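You operate a simulated robot arm through the tools that you are given. There is no shell and no other tool.

Carry out the task below with a simulated robot arm. There is one attempt and no reset: what you move stays moved.

Task
Stand a wafer roll in the medium orange cup, then shake cocoa in.
Fine: the cup stays where it is; spill none; the shaker goes back on the mat, closed. Set down upright: shaker.

Only the result counts: the job must be done as asked and must still hold three seconds after the hand-in. Knocking over, shifting, dropping, spilling or breaking anything else fails it.

Robot
A 7-joint arm with a two-finger gripper, fixed in place. Base frame: the origin is at the foot of the arm, x ahead of it, y to its left, z up. Lengths are in m, angles in rad, forces in N, time in s.
With the tool pointing down near the work surface it reaches from about 0.3 to 0.74 m from the base axis. Its first joint turns from -2.897 to 2.897 rad. Payload 2.94 kg.
Tool frame: the origin (TCP) lies between the finger pads and is the grasp point; the fingertips stand 0.03 m ahead of it; z points along the fingers, y is the line along which they close. Largest opening 0.138 m; the body of the gripper starts 0.109 m behind the TCP.
Orientation is that of the tool frame in the base frame, as a unit quaternion [w, x, y, z]. With the fingers straight down and closing along the base's y, the tool's x points along the base's -x, its y along +y and its z along -z.

Tools
- The arm moves only by the tool servo_tool. Its argument "commands" is a list that holds one entry, the list of rows, each a list of 7 numbers: the opening, from 0 (shut) to 1 (fully open), then the shift along the base's x, y, z in m, then the turn, a rotation vector about the base's x, y, z in rad. In form: [[[jaw, x, y, z, rx, ry, rz], ...]]. A call has 1 to 20 rows; each row shifts and turns the commanded pose from where the row before left it. Rows are played at 5 a second. More than 0.05 m and 0.15 rad between two rows, or a gripper value outside its range, and nothing of the call is played. A pose out of reach is approached as far as the arm can. The call stops where the force on the tool passes 40 N (or 10 N more than at its start, if that is more) or the arm is blocked; 0.2 s more then pass. The fingers move at their own pace and stop on an object; they squeeze with about 34 N. The grip force told is the motor's: it shows also when the fingers shut on nothing. Time passes only in rows, and 0.2 s behind the last, so rows that do not move let the fingers close. The reply holds the time, the measured pose of the TCP, the force on the tool along the base axes, the opening and the grip force, in the units named above and with some noise, with the torque about the TCP (base axes, N m) and any sound that the robot's microphone picked up, and new pictures: "show" is both (left out), scene, wrist or none.
- Cameras (640 x 400 px; columns grow to the right, rows downward): "scene" is fixed at [0.219, -0.5017, 1.5696]; the picture's right is [0.81, -0.59, 0.00], its down [-0.39, -0.54, -0.75] and it looks along [0.44, 0.60, -0.67] (base axes); focal length 298 px, centre (320, 200). "wrist" rides on the gripper at [0.071, 0.019, -0.146] in the tool frame; the picture's right is [-0.26, 0.96, 0.00], its down [-0.85, -0.23, -0.48] and it looks along [-0.46, -0.12, 0.88] (tool axes); focal length 280 px, centre (320, 200). There is no depth. A picture from a camera that has moved, and an enlarged one, comes with that camera's place and axes in the base frame and with its lens.
- raise_lower(by): slides the trunk up (or, below 0, down) by that many m; the arm rides with it, the base frame stays. It gives what a move gives, with no picture.
- zoom(camera, box): a new picture of the part [left, top, right, bottom] of that camera's present view, enlarged. It takes no simulated time.
- job_done(): hands the job in; it is judged then, once.

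Nothing tells you positions but the pictures and the camera data. Unless the task says otherwise, let go and move clear before handing in.

The tools are called as name(argument=value, ...) on one line, values as JSON. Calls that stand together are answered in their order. servo_tool: Moves the arm, as the interface text tells. Its arguments: {"type":"object","properties":{"commands":{"type":"array"},"show":{"type":"string","enum":["both","scene","wrist","none"]}},"required":["commands"]} The other tools are called the same way: raise_lower (by) slides the trunk up or down; zoom (camera, box) takes an enlarged picture of a part of a camera's view; job_done () hands the job in.

At the start:

```text
t: 0.0
tcp_pos: [0.4182, 0.0135, 1.2851]
tool_rot: [0.0, 0.0, 1.0, 0.0]
wrist_force: [0.3, -0.2, -0.5]
ft_torque: [-0.02, 0.01, 0.02]
finger_gap: 0.1383
finger_force: 0.0
trunk travel left (down, up): [-0.4, 0.054]
```

scene: 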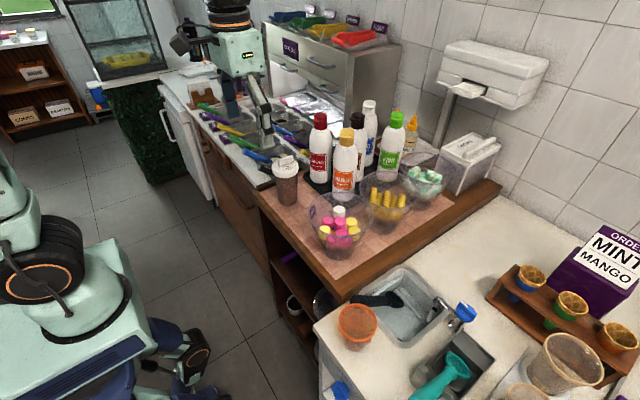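
wrist: 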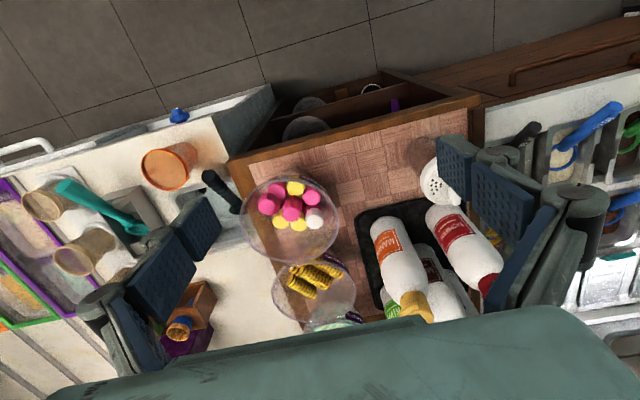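

I see a counter with a cocoa shaker, bottles, bowls (marshmallows, wafer rolls, mint), an orange cup near the sink, and cones in a rack. I'll zoom in to identify the items before moving.

zoom(camera="scene", box=[240, 80, 480, 280])

zoom(camera="scene", box=[310, 240, 640, 400])

zoom(camera="wrist", box=[0, 80, 240, 380])

zoom(camera="wrist", box=[220, 120, 460, 330])

```text
2.00 times, centred on (360, 180) of scene
camera zoom: at [0.219, -0.5017, 1.5696], right [0.81, -0.59, 0.0], down [-0.39, -0.54, -0.75], along [0.44, 0.6, -0.67], focal length 596 px, centre (240, 240)
```

zoom: 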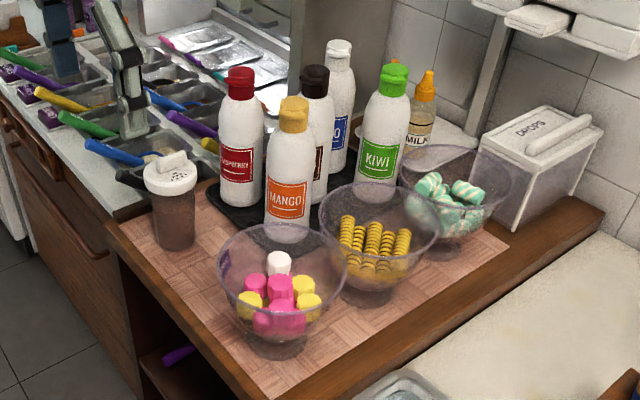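

```text
1.94 times, centred on (475, 320) of scene
camera zoom: at [0.219, -0.5017, 1.5696], right [0.81, -0.59, 0.0], down [-0.39, -0.54, -0.75], along [0.44, 0.6, -0.67], focal length 578 px, centre (19, -33)
```

zoom: 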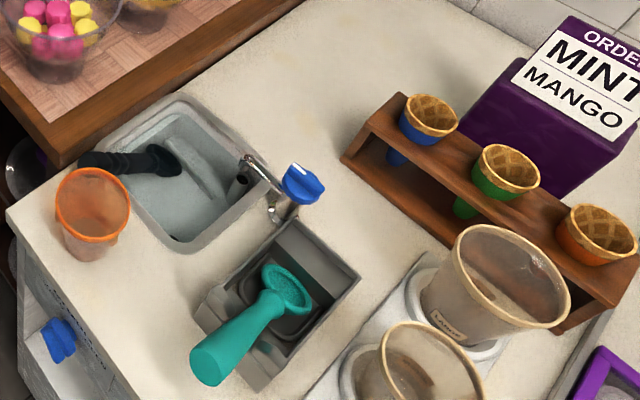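

```text
1.33 times, centred on (120, 230) of wrist
camera zoom: at [0.3472, 0.0329, 1.4297], right [0.26, 0.96, 0.0], down [0.85, -0.23, 0.48], along [0.46, -0.12, -0.88], focal length 374 px, centre (587, 160)
```

zoom: 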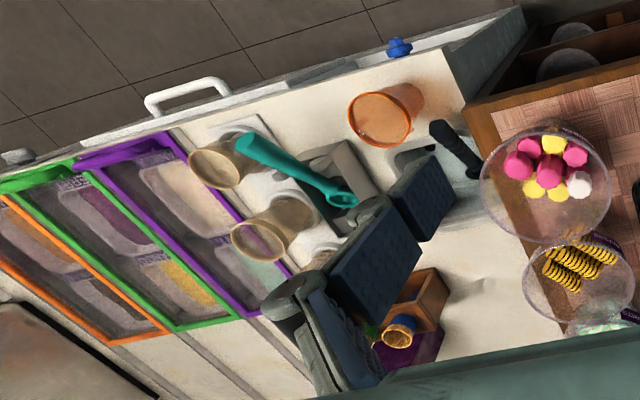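

```text
1.90 times, centred on (340, 225) of wrist
camera zoom: at [0.3472, 0.0329, 1.4297], right [0.26, 0.96, 0.0], down [0.85, -0.23, 0.48], along [0.46, -0.12, -0.88], focal length 534 px, centre (282, 152)
```

zoom: 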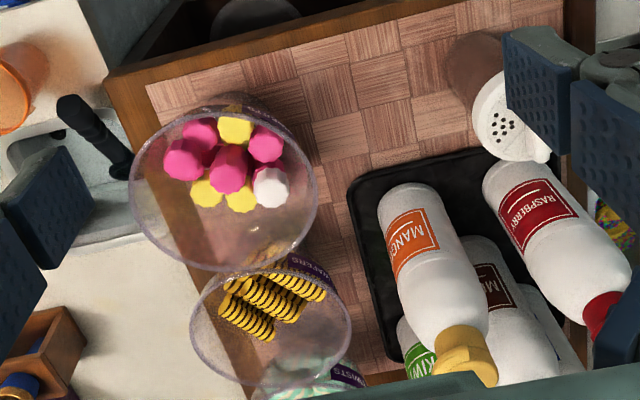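

The orange-rimmed cup sits by the sink at about (0.47, -0.30), the shaker on the mat near (0.56, 0.15). I need enlargements of the shaker top, wafers and cup to see how they are built.

zoom(camera="scene", box=[265, 145, 315, 215])

zoom(camera="scene", box=[355, 165, 425, 235])

zoom(camera="scene", box=[320, 290, 400, 360])

zoom(camera="wrist", box=[270, 250, 370, 330])

zoom(camera="wrist", box=[390, 120, 480, 220])

zoom(camera="wrist", box=[120, 120, 220, 210])

```text
5.71 times, centred on (290, 180) of scene
camera zoom: at [0.219, -0.5017, 1.5696], right [0.81, -0.59, 0.0], down [-0.39, -0.54, -0.75], along [0.44, 0.6, -0.67], focal length 1704 px, centre (491, 314)
```

zoom: 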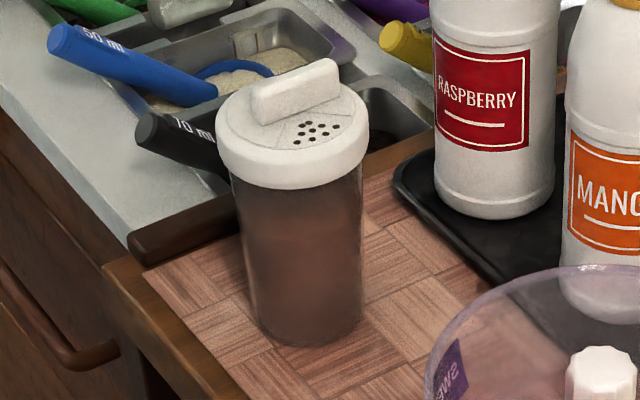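

```text
5.71 times, centred on (390, 200) of scene
camera zoom: at [0.219, -0.5017, 1.5696], right [0.81, -0.59, 0.0], down [-0.39, -0.54, -0.75], along [0.44, 0.6, -0.67], focal length 1704 px, centre (-80, 200)
```

zoom: 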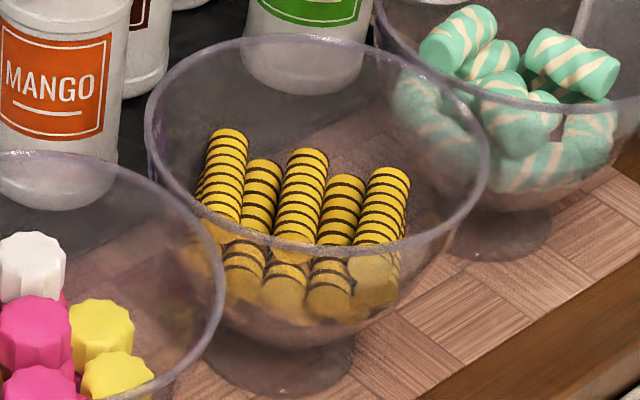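

```text
5.71 times, centred on (360, 325) of scene
camera zoom: at [0.219, -0.5017, 1.5696], right [0.81, -0.59, 0.0], down [-0.39, -0.54, -0.75], along [0.44, 0.6, -0.67], focal length 1704 px, centre (91, -514)
```

zoom: 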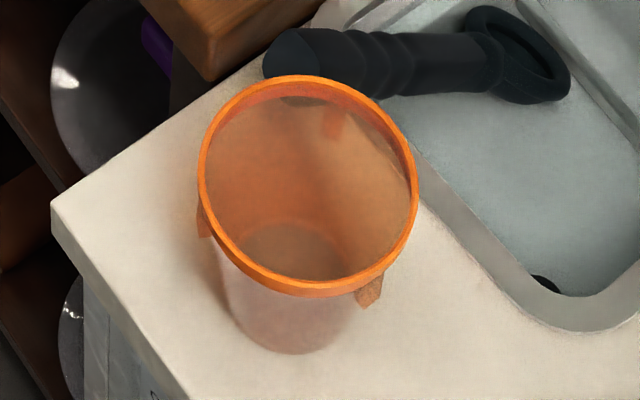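

```text
5.00 times, centred on (320, 290) of wrist
camera zoom: at [0.3472, 0.0329, 1.4297], right [0.26, 0.96, 0.0], down [0.85, -0.23, 0.48], along [0.46, -0.12, -0.88], focal length 1402 px, centre (320, -250)
```

zoom: 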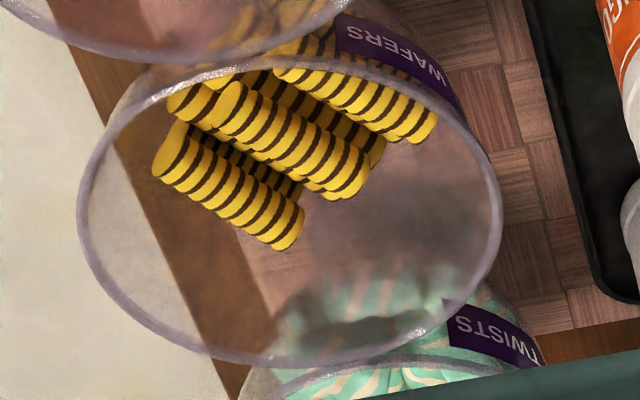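

```text
4.00 times, centred on (435, 170) of wrist
camera zoom: at [0.3472, 0.0329, 1.4297], right [0.26, 0.96, 0.0], down [0.85, -0.23, 0.48], along [0.46, -0.12, -0.88], focal length 1122 px, centre (-140, 320)
```

zoom: 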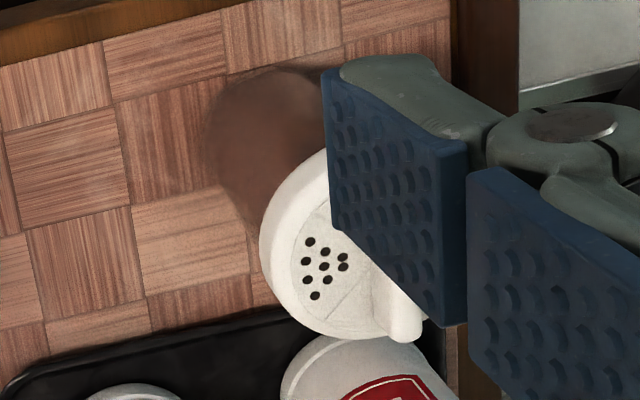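

```text
4.44 times, centred on (170, 165) of wrist
camera zoom: at [0.3472, 0.0329, 1.4297], right [0.26, 0.96, 0.0], down [0.85, -0.23, 0.48], along [0.46, -0.12, -0.88], focal length 1246 px, centre (987, 356)
```

zoom: 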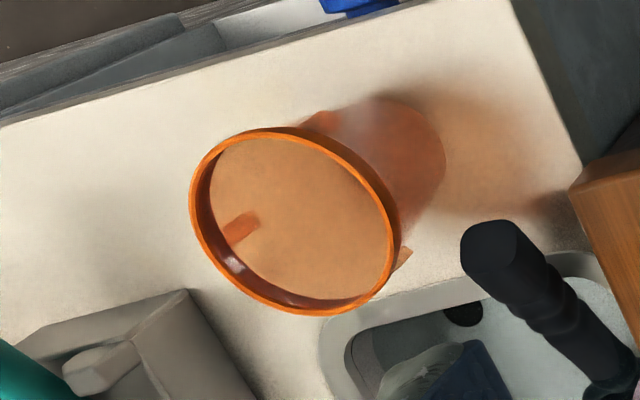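

The shaker has a white lid with holes on one half and an upright bar on the other, and I can't yet tell how it closes. I'll move over it for a close look with the wrist camera, staying above the bottles.

servo_tool(commands=[[[1, 0.0244, 0.0273, -0.01, 0, 0, 0], [1, 0.0244, 0.0273, -0.01, 0, 0, 0], [1, 0.0244, 0.0273, -0.01, 0, 0, 0], [1, 0.0244, 0.0273, -0.01, 0, 0, 0], [1, 0.0244, 0.0273, -0.02, 0, 0, 0], [1, 0, 0, -0.025, 0, 0, 0], [1, 0, 0, 0, 0, 0, 0]]], show="both")

```text
t: 1.6
tcp_pos: [0.539, 0.1507, 1.1993]
tool_rot: [-0.001, 0.0, 1.0, 0.0]
wrist_force: [0.1, -1.0, 0.6]
ft_torque: [0.03, -0.01, -0.03]
finger_gap: 0.1384
finger_force: 0.1
trunk travel left (down, up): [-0.4, 0.054]
camera wrist: at [0.4685, 0.17, 1.3448], right [0.26, 0.97, 0.0], down [0.85, -0.23, 0.48], along [0.46, -0.12, -0.88], focal length 280 px, centre (320, 200)
```

scene: 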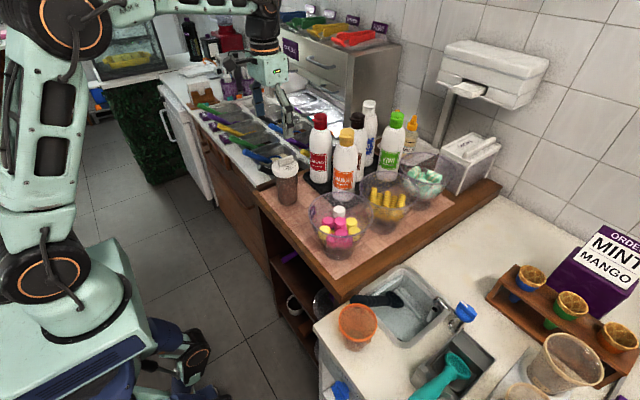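
wrist: 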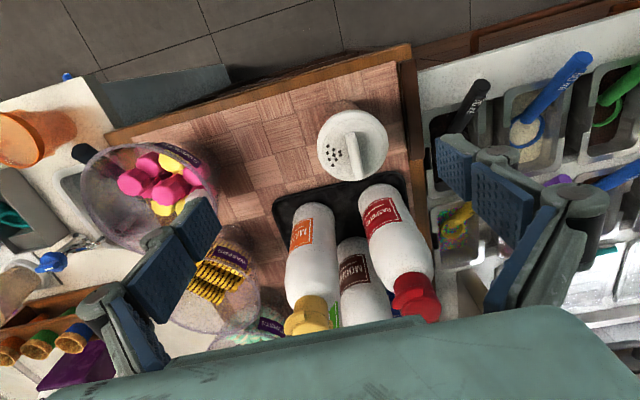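

zoom(camera="wrist", box=[305, 90, 401, 190])

zoom(camera="wrist", box=[170, 220, 270, 320])

zoom(camera="wrist", box=[0, 80, 120, 190])

```text
4.00 times, centred on (353, 140) of wrist
camera zoom: at [0.4685, 0.17, 1.3448], right [0.26, 0.97, 0.0], down [0.85, -0.23, 0.48], along [0.46, -0.12, -0.88], focal length 1122 px, centre (188, 440)
```

zoom: 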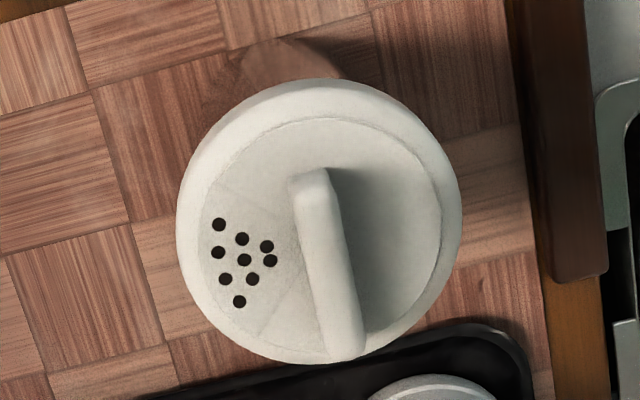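

```text
4.00 times, centred on (220, 270) of wrist
camera zoom: at [0.4685, 0.17, 1.3448], right [0.26, 0.97, 0.0], down [0.85, -0.23, 0.48], along [0.46, -0.12, -0.88], focal length 1122 px, centre (720, -80)
```

zoom: 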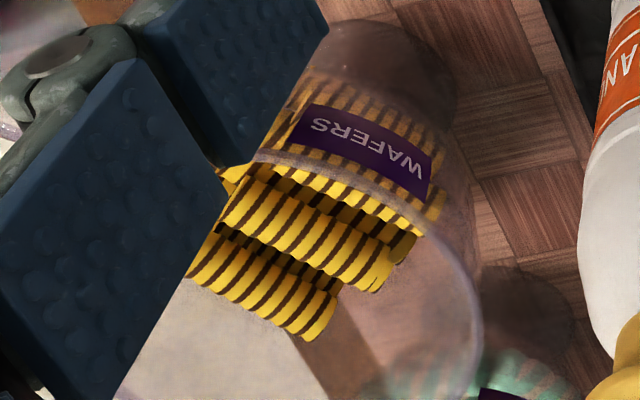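

```text
3.64 times, centred on (60, 135) of wrist
camera zoom: at [0.4685, 0.17, 1.3448], right [0.26, 0.97, 0.0], down [0.85, -0.23, 0.48], along [0.46, -0.12, -0.88], focal length 1020 px, centre (1266, 436)
```

zoom: 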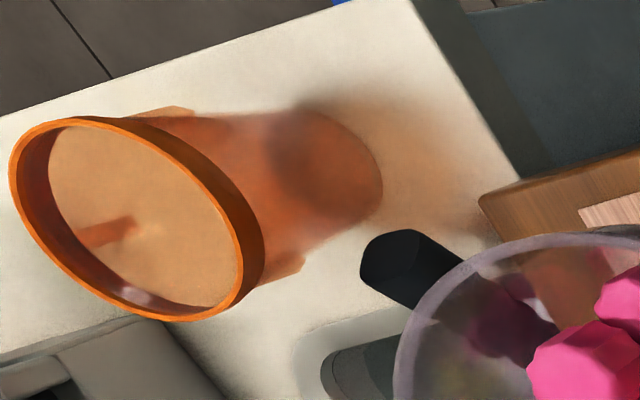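

The lid carries a rotary knob: a bar centred on an inner disc, beside a wedge-shaped sector with holes. I'll go lower over it to see marks and tell open from closed.

servo_tool(commands=[[[1, 0.007, 0.0, -0.02, 0, 0, 0], [1, 0.007, 0.0, -0.02, 0, 0, 0], [1, 0.007, 0.0, -0.02, 0, 0, 0], [1, 0, 0, -0.015, 0, 0, 0], [1, 0, 0, 0, 0, 0, 0]]], show="wrist")

zoom(camera="wrist", box=[270, 100, 398, 180])

```text
t: 2.8
tcp_pos: [0.5619, 0.15, 1.1239]
tool_rot: [0.0, 0.0, 1.0, 0.0]
wrist_force: [0.0, -0.1, 0.0]
ft_torque: [-0.01, 0.0, 0.0]
finger_gap: 0.138
finger_force: 0.0
trunk travel left (down, up): [-0.4, 0.054]
camera wrist: at [0.4912, 0.1696, 1.2697], right [0.26, 0.97, 0.0], down [0.85, -0.23, 0.48], along [0.46, -0.12, -0.88], focal length 280 px, centre (320, 200)
```

wrist: 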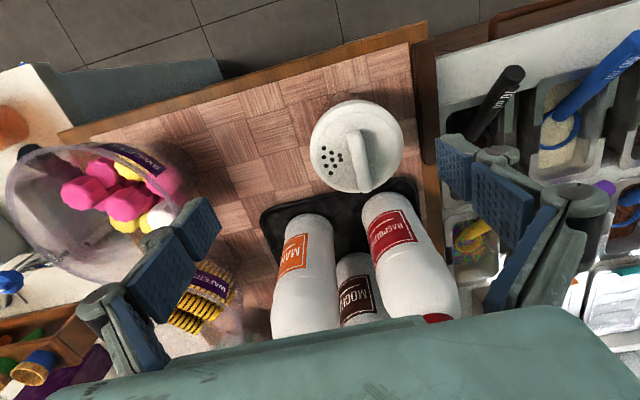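

```text
5.00 times, centred on (334, 140) of wrist
camera zoom: at [0.4912, 0.1696, 1.2697], right [0.26, 0.97, 0.0], down [0.85, -0.23, 0.48], along [0.46, -0.12, -0.88], focal length 1402 px, centre (250, 500)
```

zoom: 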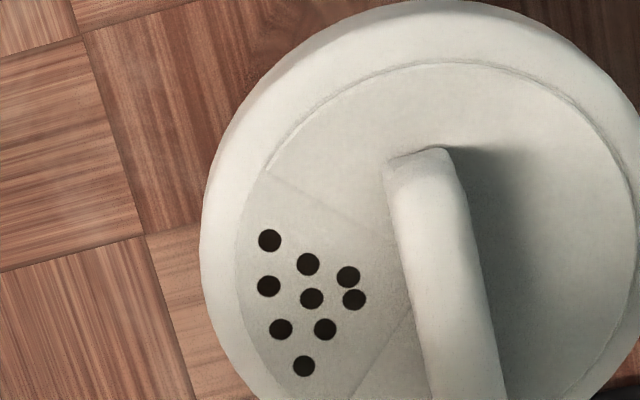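

The rotating disc has a wedge window with the holes showing through it, so the shaker looks open as it stands, and turning the bar should cover them. I'll go up now and look at the wafer bowl, whose rim centre I put near (0.76, -0.09, 1.02).

servo_tool(commands=[[[1, 0, 0, 0.045, 0, 0, 0], [1, 0, 0, 0.045, 0, 0, 0], [1, 0, -0.045, 0.01, 0, 0, 0], [1, 0.01, -0.045, 0, 0, 0, 0], [1, 0.02, -0.045, 0, 0, 0, 0], [1, 0.02, -0.045, 0, 0, 0, 0], [1, 0.02, -0.03, 0, 0, 0, 0], [1, 0.01, 0, 0, 0, 0, 0], [1, 0, 0, 0, 0, 0, 0]]], show="both")

zoom(camera="wrist", box=[270, 110, 398, 190])

```text
t: 4.8
tcp_pos: [0.6416, -0.0611, 1.2242]
tool_rot: [0.0, 0.0, 1.0, 0.0]
wrist_force: [0.3, -0.1, -0.1]
ft_torque: [0.0, -0.02, 0.02]
finger_gap: 0.1379
finger_force: 0.1
trunk travel left (down, up): [-0.4, 0.054]
camera wrist: at [0.5698, -0.0419, 1.3695], right [0.26, 0.97, 0.0], down [0.85, -0.23, 0.48], along [0.46, -0.12, -0.88], focal length 280 px, centre (320, 200)
```

scene: 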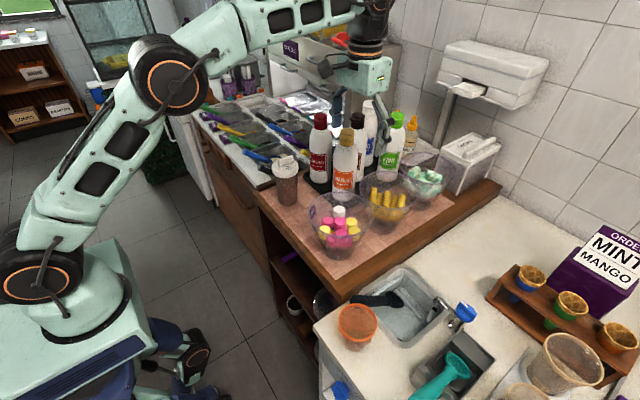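
wrist: 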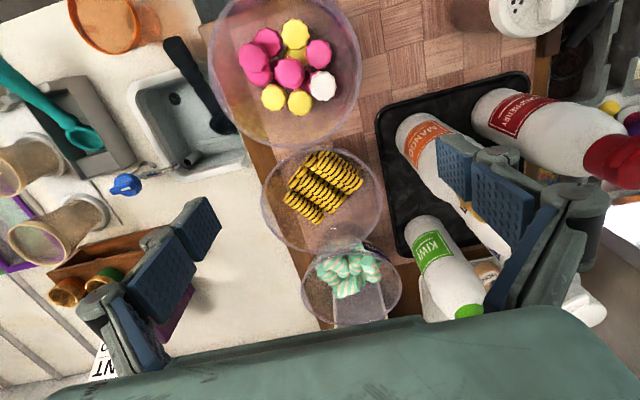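

```text
5.00 times, centred on (334, 150) of wrist
camera zoom: at [0.5698, -0.0419, 1.3695], right [0.26, 0.97, 0.0], down [0.85, -0.23, 0.48], along [0.46, -0.12, -0.88], focal length 1402 px, centre (250, 450)
```

zoom: 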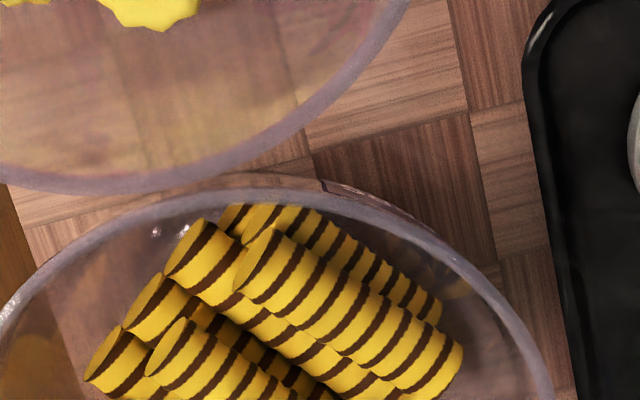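

zoom(camera="wrist", box=[258, 140, 388, 260])

zoom(camera="wrist", box=[280, 145, 370, 230])

zoom(camera="scene", box=[365, 170, 415, 230])

```text
3.33 times, centred on (323, 200) of wrist
camera zoom: at [0.5698, -0.0419, 1.3695], right [0.26, 0.97, 0.0], down [0.85, -0.23, 0.48], along [0.46, -0.12, -0.88], focal length 935 px, centre (310, 200)
```

zoom: 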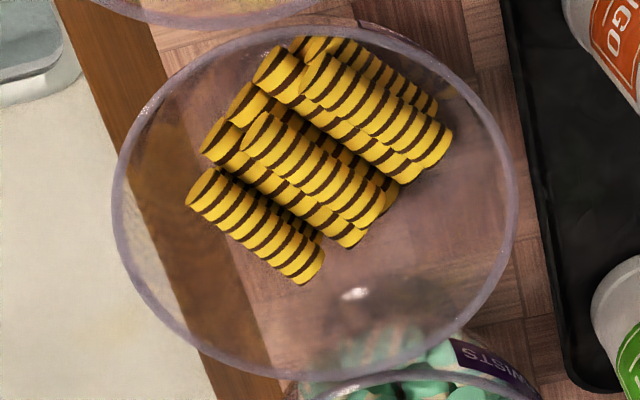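

```text
4.71 times, centred on (325, 188) of wrist
camera zoom: at [0.5698, -0.0419, 1.3695], right [0.26, 0.97, 0.0], down [0.85, -0.23, 0.48], along [0.46, -0.12, -0.88], focal length 1320 px, centre (296, 259)
```

zoom: 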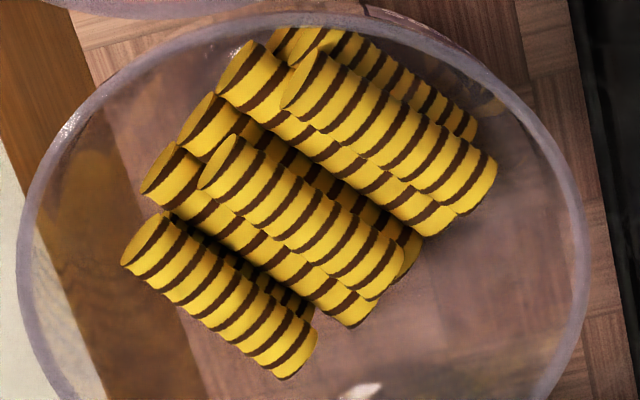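

```text
6.67 times, centred on (390, 200) of scene
camera zoom: at [0.219, -0.5017, 1.5696], right [0.81, -0.59, 0.0], down [-0.39, -0.54, -0.75], along [0.44, 0.6, -0.67], focal length 1988 px, centre (-147, 200)
```

zoom: 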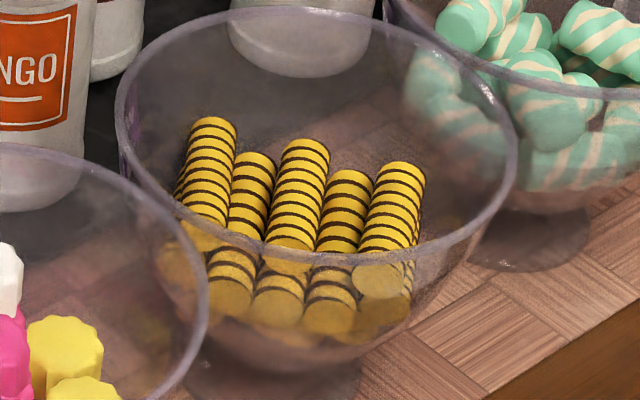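

The top middle wafer roll lies horizontally with its axis at z≈0.98, running from about (0.735, -0.111) to (0.787, -0.070), roughly 66 mm long and 21 mm thick. Before planning the upright placement I'll test in free air how far the tool can yaw.

servo_tool(commands=[[[1, -0.035, 0, 0.03, 0, 0, 0], [1, -0.035, 0, 0.03, 0, 0, 0], [1, -0.035, 0, 0, 0, 0, 0], [1, 0, 0, 0, 0, 0, 0.15], [1, 0, 0, 0, 0, 0, 0.15], [1, 0, 0, 0, 0, 0, 0.15], [1, 0, 0, 0, 0, 0, 0.15], [1, 0, 0, 0, 0, 0, 0.15], [1, 0, 0, 0, 0, 0, 0.15], [1, 0, 0, 0, 0, 0, 0.15], [1, 0, 0, 0, 0, 0, 0.15], [1, 0, 0, 0, 0, 0, 0.15], [1, 0, 0, 0, 0, 0, 0.15], [1, 0, 0, 0, 0, 0, 0], [1, 0, 0, 0, 0, 0, 0]]], show="scene")

```text
t: 8.0
tcp_pos: [0.537, -0.0617, 1.2846]
tool_rot: [-0.001, -0.681, 0.732, 0.0]
wrist_force: [-0.8, -0.4, 0.3]
ft_torque: [0.0, 0.0, -0.01]
finger_gap: 0.138
finger_force: 0.2
trunk travel left (down, up): [-0.4, 0.054]
```

scene: 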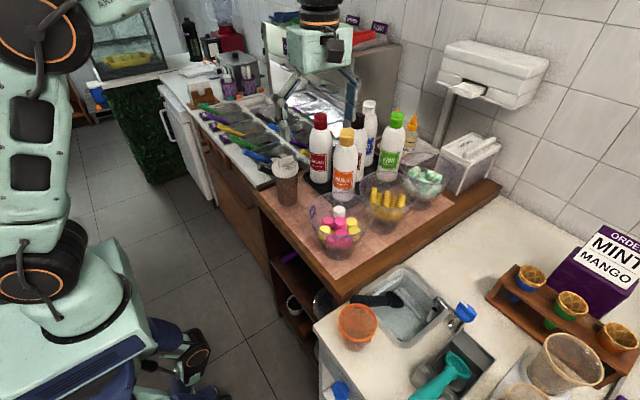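

The tool yawed +1.5 rad without trouble. I'll keep turning the same way to see whether a full half-turn is possible.

servo_tool(commands=[[[1, 0, 0, 0, 0, 0, 0.15], [1, 0, 0, 0, 0, 0, 0.15], [1, 0, 0, 0, 0, 0, 0.15], [1, 0, 0, 0, 0, 0, 0.15], [1, 0, 0, 0, 0, 0, 0.15], [1, 0, 0, 0, 0, 0, 0.15], [1, 0, 0, 0, 0, 0, 0.15], [1, 0, 0, 0, 0, 0, 0.15], [1, 0, 0, 0, 0, 0, 0.15], [1, 0, 0, 0, 0, 0, 0.15], [1, 0, 0, 0, 0, 0, 0.14], [1, 0, 0, 0, 0, 0, 0], [1, 0, 0, 0, 0, 0, 0]]], show="none")

```text
t: 10.8
tcp_pos: [0.5355, -0.0603, 1.2819]
tool_rot: [0.0, 1.0, -0.002, 0.0]
wrist_force: [0.4, 0.7, -1.0]
ft_torque: [-0.03, 0.0, -0.01]
finger_gap: 0.138
finger_force: 0.1
trunk travel left (down, up): [-0.4, 0.054]
```

The half-turn works, so the tool can be flipped camera-up later for placing the roll upright. Now I'll turn back to line up with the roll axis (about 38°), then tilt 25° along it.

servo_tool(commands=[[[1, 0, 0, 0, 0, 0, -0.1457], [1, 0, 0, 0, 0, 0, -0.1457], [1, 0, 0, 0, 0, 0, -0.1457], [1, 0, 0, 0, 0, 0, -0.1457], [1, 0, 0, 0, 0, 0, -0.1457], [1, 0, 0, 0, 0, 0, -0.1457], [1, 0, 0, 0, 0, 0, -0.1457], [1, 0, 0, 0, 0, 0, -0.1457], [1, 0, 0, 0, 0, 0, -0.1457], [1, 0, 0, 0, 0, 0, -0.1457], [1, 0, 0, 0, 0, 0, -0.1457], [1, 0, 0, 0, 0, 0, -0.1457], [1, 0, 0, 0, 0, 0, -0.1457], [1, 0, 0, 0, 0, 0, -0.1457], [1, 0, 0, 0, 0, 0, -0.1457], [1, 0, 0, 0, 0, 0, -0.1457], [1, 0, 0, 0, 0, 0, -0.1457], [1, 0, 0, 0, 0, 0, 0], [1, 0, 0, 0, 0, 0, 0]]], show="none")

servo_tool(commands=[[[0.6, 0.02, -0.015, 0, 0.0897, -0.1145, 0], [0.6, 0.02, -0.015, 0, 0.0897, -0.1145, 0], [0.6, 0.02, -0.015, 0, 0.0897, -0.1145, 0], [0.5, 0.025, -0.01, -0.01, 0, 0, 0], [0.5, 0.025, -0.01, -0.02, 0, 0, 0], [0.4, 0.03, -0.01, -0.03, 0, 0, 0], [0.4, 0.03, 0, -0.03, 0, 0, 0], [0.4, 0, 0, -0.02, 0, 0, 0], [0.4, 0, 0, 0, 0, 0, 0]]], show="both")

```text
t: 14.8
tcp_pos: [0.5362, -0.0604, 1.2842]
tool_rot: [0.001, -0.324, 0.946, 0.0]
wrist_force: [0.4, -0.1, 0.1]
ft_torque: [0.0, -0.02, 0.07]
finger_gap: 0.1379
finger_force: 0.0
trunk travel left (down, up): [-0.4, 0.054]
```

```text
t: 16.8
tcp_pos: [0.7056, -0.1355, 1.1728]
tool_rot: [0.205, -0.318, 0.923, 0.071]
wrist_force: [0.2, -0.3, -0.8]
ft_torque: [-0.01, 0.0, -0.01]
finger_gap: 0.0555
finger_force: 0.1
trunk travel left (down, up): [-0.4, 0.054]
camera wrist: at [0.5938, -0.1979, 1.2758], right [-0.41, 0.91, 0.11], down [0.59, 0.17, 0.79], along [0.7, 0.39, -0.6], focal length 280 px, centre (320, 200)
```

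scene: 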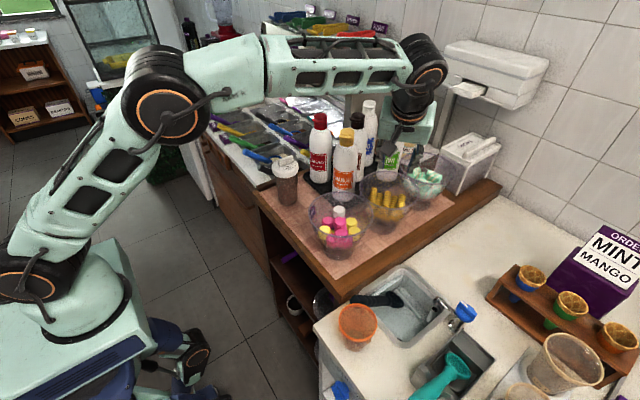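
wrist: 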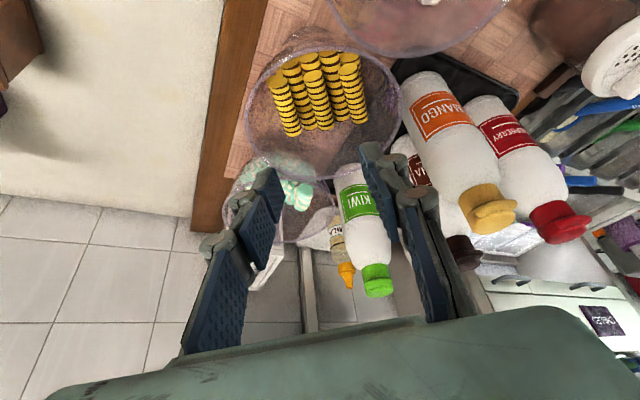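

The tool is tilted and the rolls are in view, aligned nearly straight up in the wrist picture. I'll enlarge to refine the top roll's ends.

zoom(camera="wrist", box=[240, 40, 400, 140])

zoom(camera="scene", box=[340, 120, 460, 195])

```text
4.00 times, centred on (320, 90) of wrist
camera zoom: at [0.5938, -0.1979, 1.2758], right [-0.41, 0.91, 0.11], down [0.59, 0.17, 0.79], along [0.7, 0.39, -0.6], focal length 1122 px, centre (320, 640)
```

zoom: 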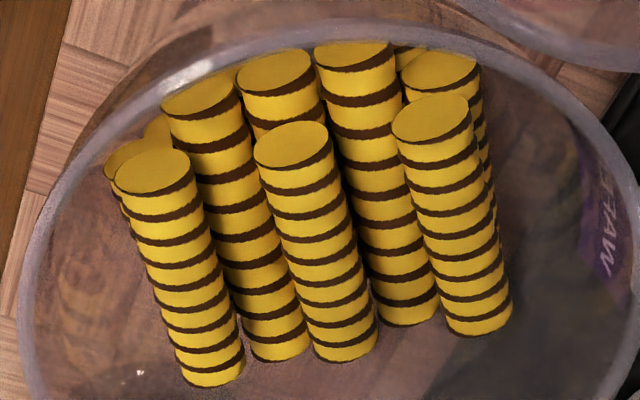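

```text
5.33 times, centred on (400, 158) of scene
camera zoom: at [0.219, -0.5017, 1.5696], right [0.81, -0.59, 0.0], down [-0.39, -0.54, -0.75], along [0.44, 0.6, -0.67], focal length 1590 px, centre (-107, 427)
```

zoom: 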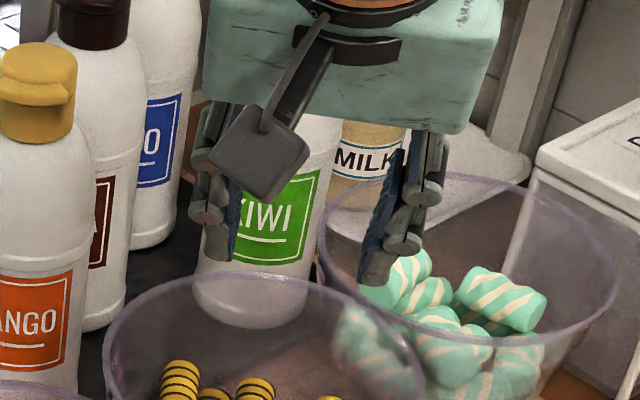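

The roll's ends re-measure consistently (near end about (0.734, -0.109), far end about (0.787, -0.068)), and it sits proud between two neighbours. I'll drop to a hover above the rim with a narrower opening and check alignment.

servo_tool(commands=[[[0.22, 0.003, 0.0038, -0.0314, 0, 0, 0], [0.22, 0.003, 0.0038, -0.0314, 0, 0, 0], [0.22, 0.003, 0.0038, -0.0314, 0, 0, 0], [0.22, 0, 0, 0, 0, 0, 0], [0.22, 0, 0, 0, 0, 0, 0]]], show="both")

zoom(camera="wrist", box=[240, 60, 400, 220])

zoom(camera="scene", box=[340, 140, 440, 240])

```text
t: 18.0
tcp_pos: [0.7165, -0.1235, 1.0789]
tool_rot: [0.205, -0.316, 0.924, 0.071]
wrist_force: [-0.2, 0.0, -0.1]
ft_torque: [-0.03, -0.02, 0.02]
finger_gap: 0.0304
finger_force: 0.0
trunk travel left (down, up): [-0.4, 0.054]
camera wrist: at [0.6054, -0.1858, 1.181], right [-0.41, 0.91, 0.11], down [0.59, 0.17, 0.79], along [0.7, 0.39, -0.6], focal length 280 px, centre (320, 200)
```

scene: 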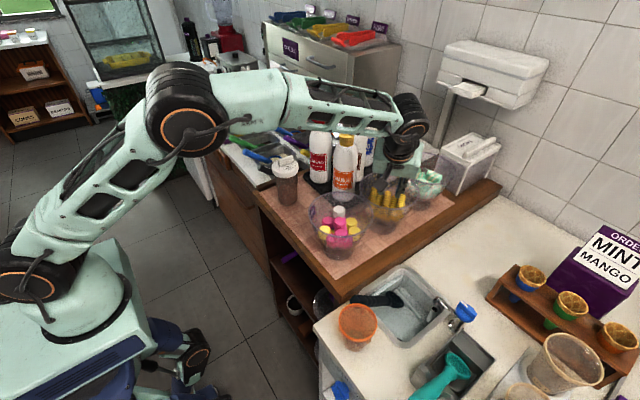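
wrist: 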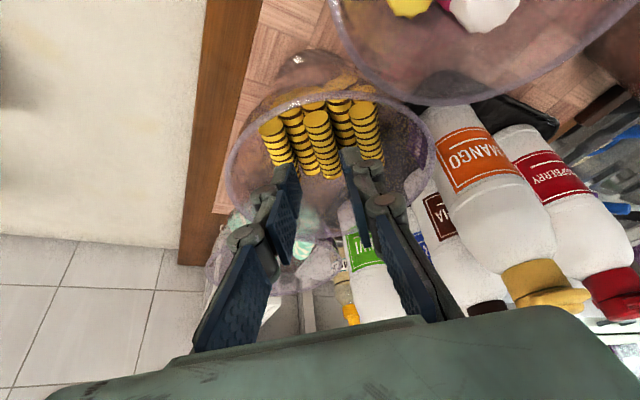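

```text
2.50 times, centred on (320, 140) of wrist
camera zoom: at [0.6054, -0.1858, 1.181], right [-0.41, 0.91, 0.11], down [0.59, 0.17, 0.79], along [0.7, 0.39, -0.6], focal length 701 px, centre (320, 350)
```

zoom: 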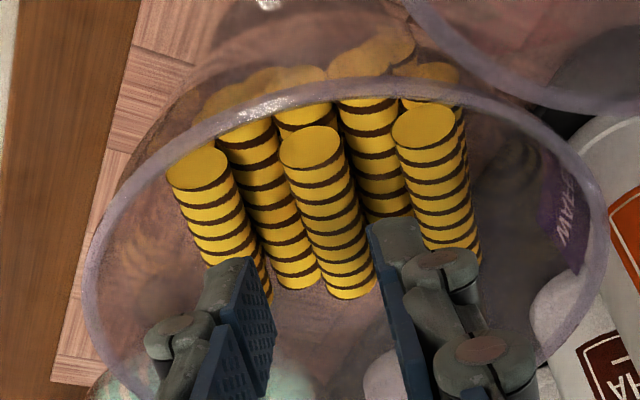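

```text
4.00 times, centred on (390, 190) of scene
camera zoom: at [0.219, -0.5017, 1.5696], right [0.81, -0.59, 0.0], down [-0.39, -0.54, -0.75], along [0.44, 0.6, -0.67], focal length 1193 px, centre (40, 240)
```

zoom: 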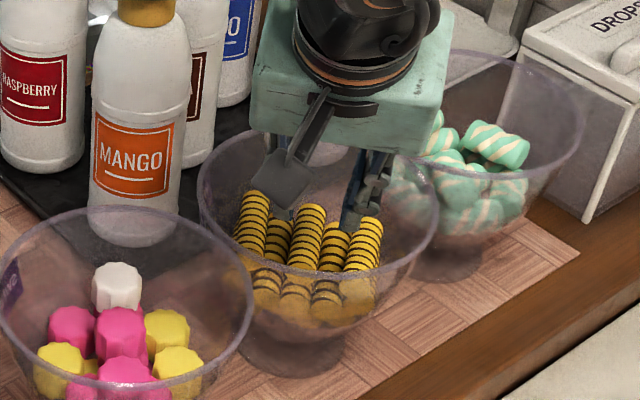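

The roll lies almost exactly under the fingers' path, about 1.5 mm to the right. I'll descend most of the way along the tool axis with that correction, then check.

servo_tool(commands=[[[0.21, 0.0057, 0.0064, -0.0181, 0, 0, 0], [0.21, 0.0066, 0.0052, -0.0181, 0, 0, 0], [0.21, 0.0066, 0.0052, -0.0181, 0, 0, 0], [0.21, 0, 0, 0, 0, 0, 0]]], show="both")

zoom(camera="wrist", box=[240, 60, 400, 220])

zoom(camera="scene", box=[355, 150, 435, 230])

```text
t: 19.0
tcp_pos: [0.7341, -0.106, 1.0267]
tool_rot: [0.205, -0.317, 0.923, 0.072]
wrist_force: [0.4, -0.3, 0.1]
ft_torque: [0.0, -0.01, 0.01]
finger_gap: 0.029
finger_force: 0.1
trunk travel left (down, up): [-0.4, 0.054]
camera wrist: at [0.624, -0.1685, 1.1281], right [-0.41, 0.91, 0.11], down [0.59, 0.17, 0.79], along [0.7, 0.39, -0.6], focal length 280 px, centre (320, 200)
```

scene: 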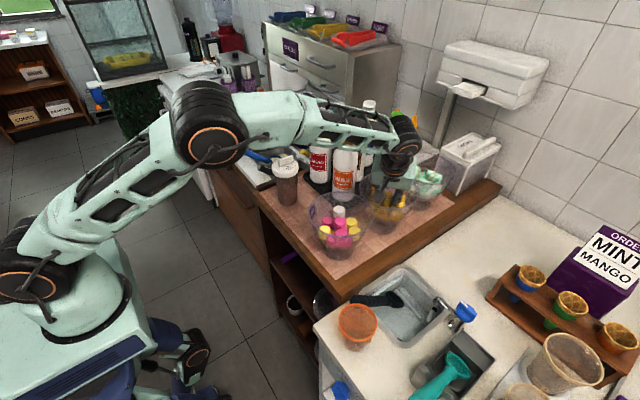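
wrist: 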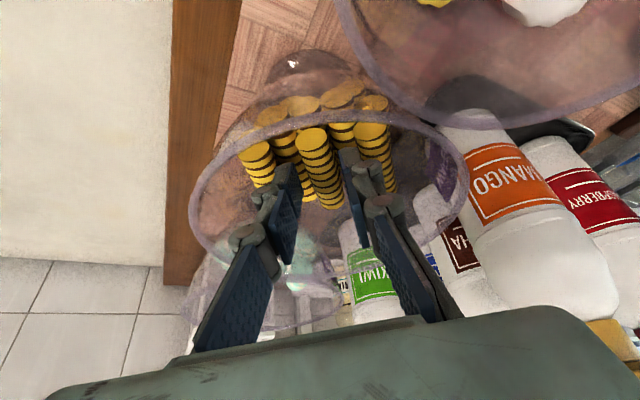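

```text
2.50 times, centred on (320, 140) of wrist
camera zoom: at [0.624, -0.1685, 1.1281], right [-0.41, 0.91, 0.11], down [0.59, 0.17, 0.79], along [0.7, 0.39, -0.6], focal length 701 px, centre (320, 350)
```

zoom: 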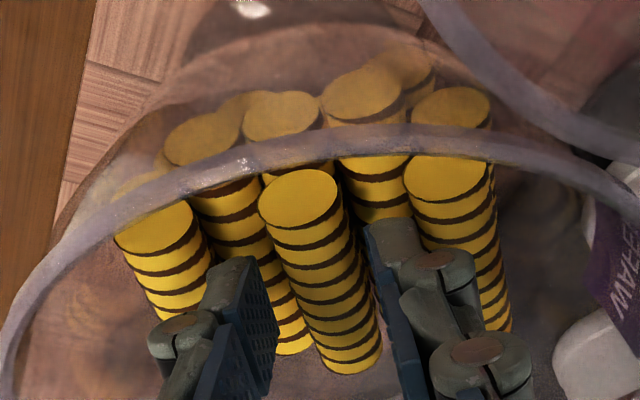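

```text
5.00 times, centred on (395, 190) of scene
camera zoom: at [0.219, -0.5017, 1.5696], right [0.81, -0.59, 0.0], down [-0.39, -0.54, -0.75], along [0.44, 0.6, -0.67], focal length 1491 px, centre (-55, 250)
```

zoom: 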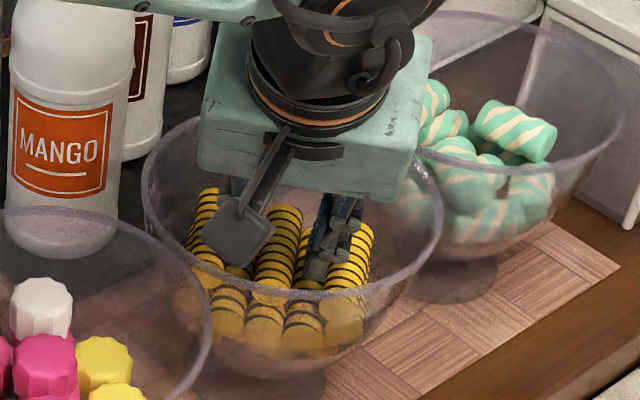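

The fingers straddle the roll with about 2–3 mm each side. I'll go the last 2 cm down and then close gently in stages, watching forces.

servo_tool(commands=[[[0.21, 0.004, 0.0025, -0.0099, 0, 0, 0], [0.21, 0.0037, 0.0025, -0.0098, 0, 0, 0], [0.21, 0, 0, 0, 0, 0, 0]]], show="wrist")

zoom(camera="wrist", box=[260, 90, 380, 190])

```text
t: 19.8
tcp_pos: [0.7421, -0.1021, 1.0091]
tool_rot: [0.207, -0.316, 0.923, 0.069]
wrist_force: [-1.2, -1.5, 12.5]
ft_torque: [0.02, 0.07, 0.03]
finger_gap: 0.0287
finger_force: 0.0
trunk travel left (down, up): [-0.4, 0.054]
camera wrist: at [0.6309, -0.164, 1.1112], right [-0.4, 0.91, 0.11], down [0.59, 0.17, 0.79], along [0.7, 0.39, -0.6], focal length 280 px, centre (320, 200)
```

wrist: 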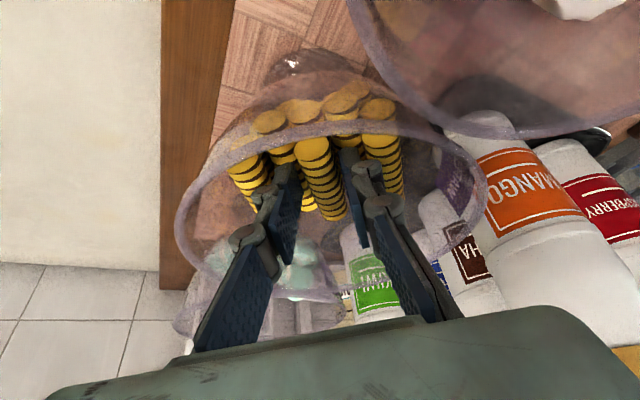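

```text
4.00 times, centred on (320, 140) of wrist
camera zoom: at [0.6309, -0.164, 1.1112], right [-0.4, 0.91, 0.11], down [0.59, 0.17, 0.79], along [0.7, 0.39, -0.6], focal length 1122 px, centre (320, 440)
```

zoom: 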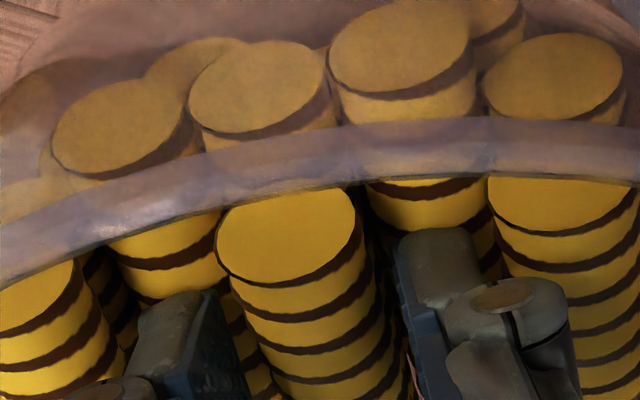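

A 12.5 N contact shows the fingertips just touch the lower layer. I'll back up 3 mm to take the load off, then close slowly.

servo_tool(commands=[[[0.21, -0.001, -0.0008, 0.003, 0, 0, 0], [0.17, 0, 0, 0, 0, 0, 0], [0.15, 0, 0, 0, 0, 0, 0], [0.15, 0, 0, 0, 0, 0, 0]]], show="wrist")

zoom(camera="wrist", box=[260, 100, 380, 220])

```text
t: 20.8
tcp_pos: [0.7408, -0.1021, 1.0094]
tool_rot: [0.204, -0.317, 0.923, 0.07]
wrist_force: [-0.7, 0.3, 4.5]
ft_torque: [0.0, -0.02, 0.02]
finger_gap: 0.0205
finger_force: 0.0
trunk travel left (down, up): [-0.4, 0.054]
camera wrist: at [0.6292, -0.1641, 1.1115], right [-0.41, 0.91, 0.11], down [0.59, 0.17, 0.79], along [0.7, 0.39, -0.6], focal length 280 px, centre (320, 200)
```

wrist: 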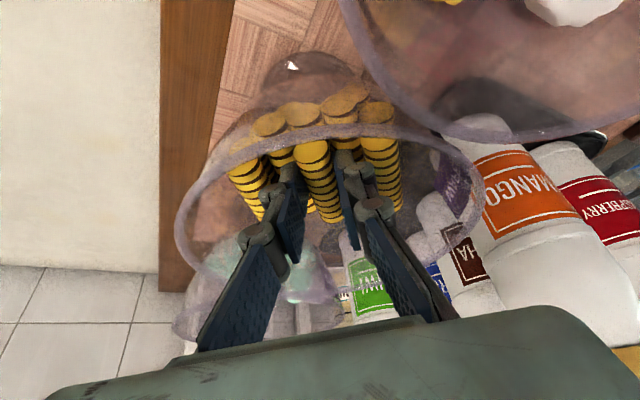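

```text
3.33 times, centred on (320, 160) of wrist
camera zoom: at [0.6292, -0.1641, 1.1115], right [-0.41, 0.91, 0.11], down [0.59, 0.17, 0.79], along [0.7, 0.39, -0.6], focal length 935 px, centre (320, 333)
```

zoom: 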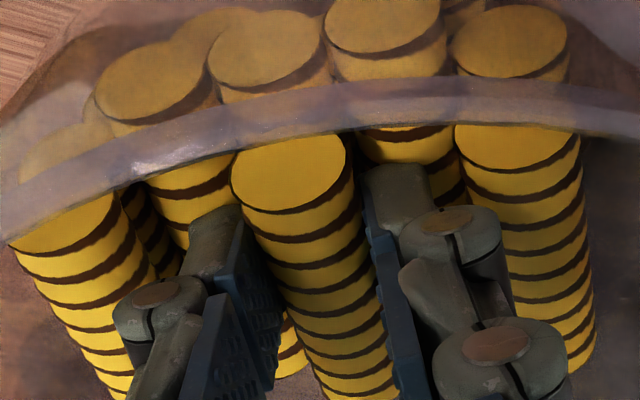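

At 20.5 mm the pads are not yet pressing the roll. I'll keep closing in small steps until a grip force appears.

servo_tool(commands=[[[0.14, 0, 0, 0, 0, 0, 0], [0.13, 0, 0, 0, 0, 0, 0], [0.12, 0, 0, 0, 0, 0, 0], [0.12, 0, 0, 0, 0, 0, 0]]], show="none")

```text
t: 21.8
tcp_pos: [0.7404, -0.102, 1.0109]
tool_rot: [0.204, -0.316, 0.924, 0.071]
wrist_force: [-0.5, 0.7, 1.8]
ft_torque: [0.02, 0.02, -0.02]
finger_gap: 0.0194
finger_force: 14.1
trunk travel left (down, up): [-0.4, 0.054]
```

The pads now hold the roll at 19.4 mm with 14 N. I'll firm up a little and lift straight out slowly.

servo_tool(commands=[[[0.09, 0, 0, 0, 0, 0, 0], [0.09, 0, 0, 0.01, 0, 0, 0], [0.09, 0, 0, 0.015, 0, 0, 0], [0.09, 0, 0, 0.02, 0, 0, 0], [0.09, 0, 0, 0, 0, 0, 0]]], show="both")

zoom(camera="wrist", box=[240, 80, 400, 220])

zoom(camera="scene", box=[355, 150, 435, 230])

```text
t: 23.0
tcp_pos: [0.7405, -0.102, 1.055]
tool_rot: [0.205, -0.317, 0.923, 0.072]
wrist_force: [-0.1, -0.2, -0.5]
ft_torque: [0.02, -0.01, 0.01]
finger_gap: 0.0194
finger_force: 14.1
trunk travel left (down, up): [-0.4, 0.054]
camera wrist: at [0.6305, -0.1639, 1.1568], right [-0.41, 0.91, 0.11], down [0.59, 0.17, 0.79], along [0.7, 0.39, -0.6], focal length 280 px, centre (320, 200)
```

scene: 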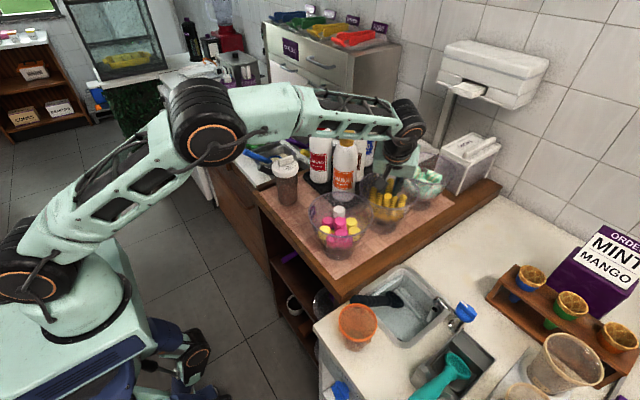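
wrist: 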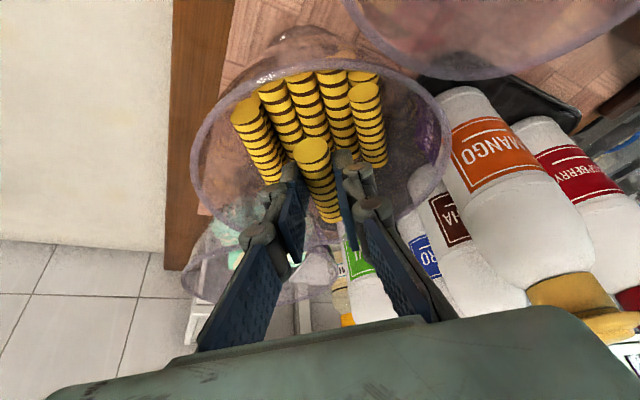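

```text
2.86 times, centred on (320, 150) of wrist
camera zoom: at [0.6305, -0.1639, 1.1568], right [-0.41, 0.91, 0.11], down [0.59, 0.17, 0.79], along [0.7, 0.39, -0.6], focal length 801 px, centre (320, 343)
```

zoom: 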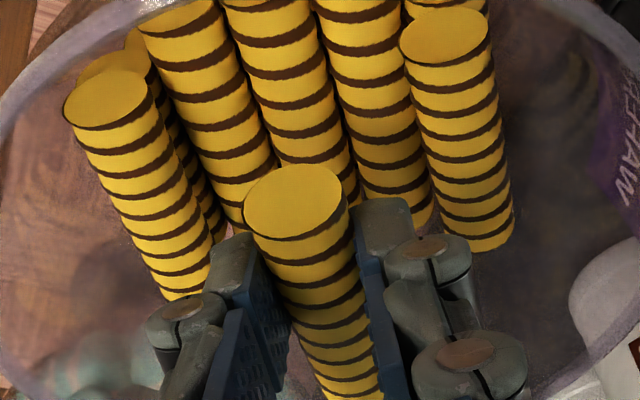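

```text
5.00 times, centred on (395, 190) of scene
camera zoom: at [0.219, -0.5017, 1.5696], right [0.81, -0.59, 0.0], down [-0.39, -0.54, -0.75], along [0.44, 0.6, -0.67], focal length 1491 px, centre (-55, 250)
```

zoom: 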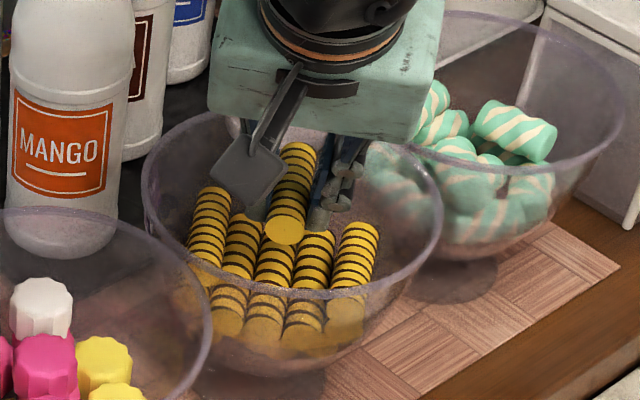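

The roll came out cleanly, gripped near its near end. Next I'll lift to about z = 1.2, pull back toward the base and level the tool to vertical.

servo_tool(commands=[[[0.09, 0, 0, 0.045, 0, 0, 0], [0.09, 0, 0, 0.045, 0, 0, 0], [0.09, 0, 0, 0.045, 0, 0, 0], [0.09, -0.035, -0.01, 0.01, -0.0897, 0.1145, 0], [0.09, -0.035, -0.015, 0, -0.0897, 0.1145, 0], [0.09, -0.035, -0.015, 0, -0.0897, 0.1145, 0], [0.09, -0.045, -0.015, 0, 0, 0, 0], [0.09, -0.045, -0.015, 0, 0, 0, 0], [0.09, -0.045, -0.015, 0, 0, 0, 0], [0.09, -0.03, -0.015, 0, 0, 0, 0], [0.09, 0, 0, 0, 0, 0, 0]]], show="both")

```text
t: 25.4
tcp_pos: [0.4702, -0.2029, 1.2]
tool_rot: [-0.001, -0.325, 0.946, 0.0]
wrist_force: [-0.4, 0.1, 0.3]
ft_torque: [0.03, 0.01, -0.01]
finger_gap: 0.0192
finger_force: 13.9
trunk travel left (down, up): [-0.4, 0.054]
camera wrist: at [0.403, -0.2297, 1.3454], right [-0.39, 0.92, 0.0], down [0.81, 0.34, 0.48], along [0.44, 0.18, -0.88], focal length 280 px, centre (320, 200)
```

scene: 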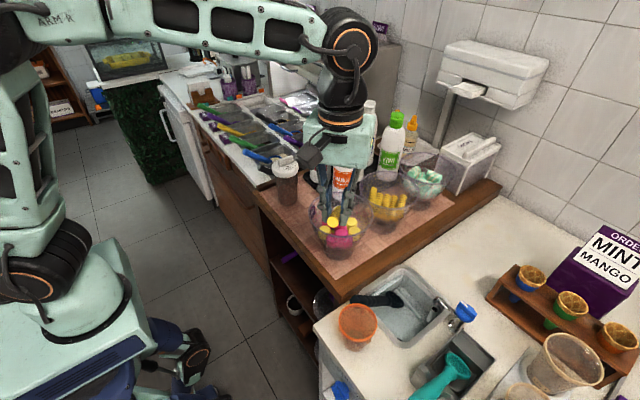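
wrist: 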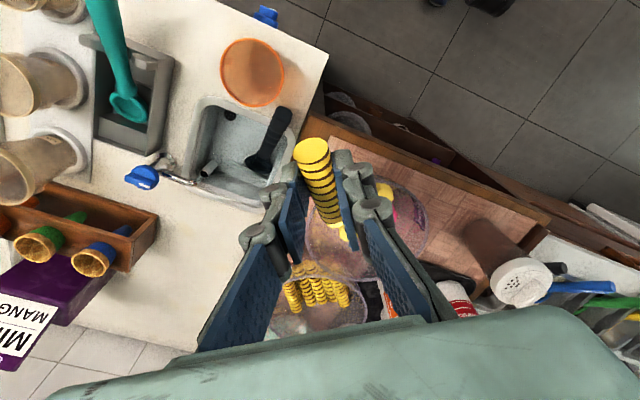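

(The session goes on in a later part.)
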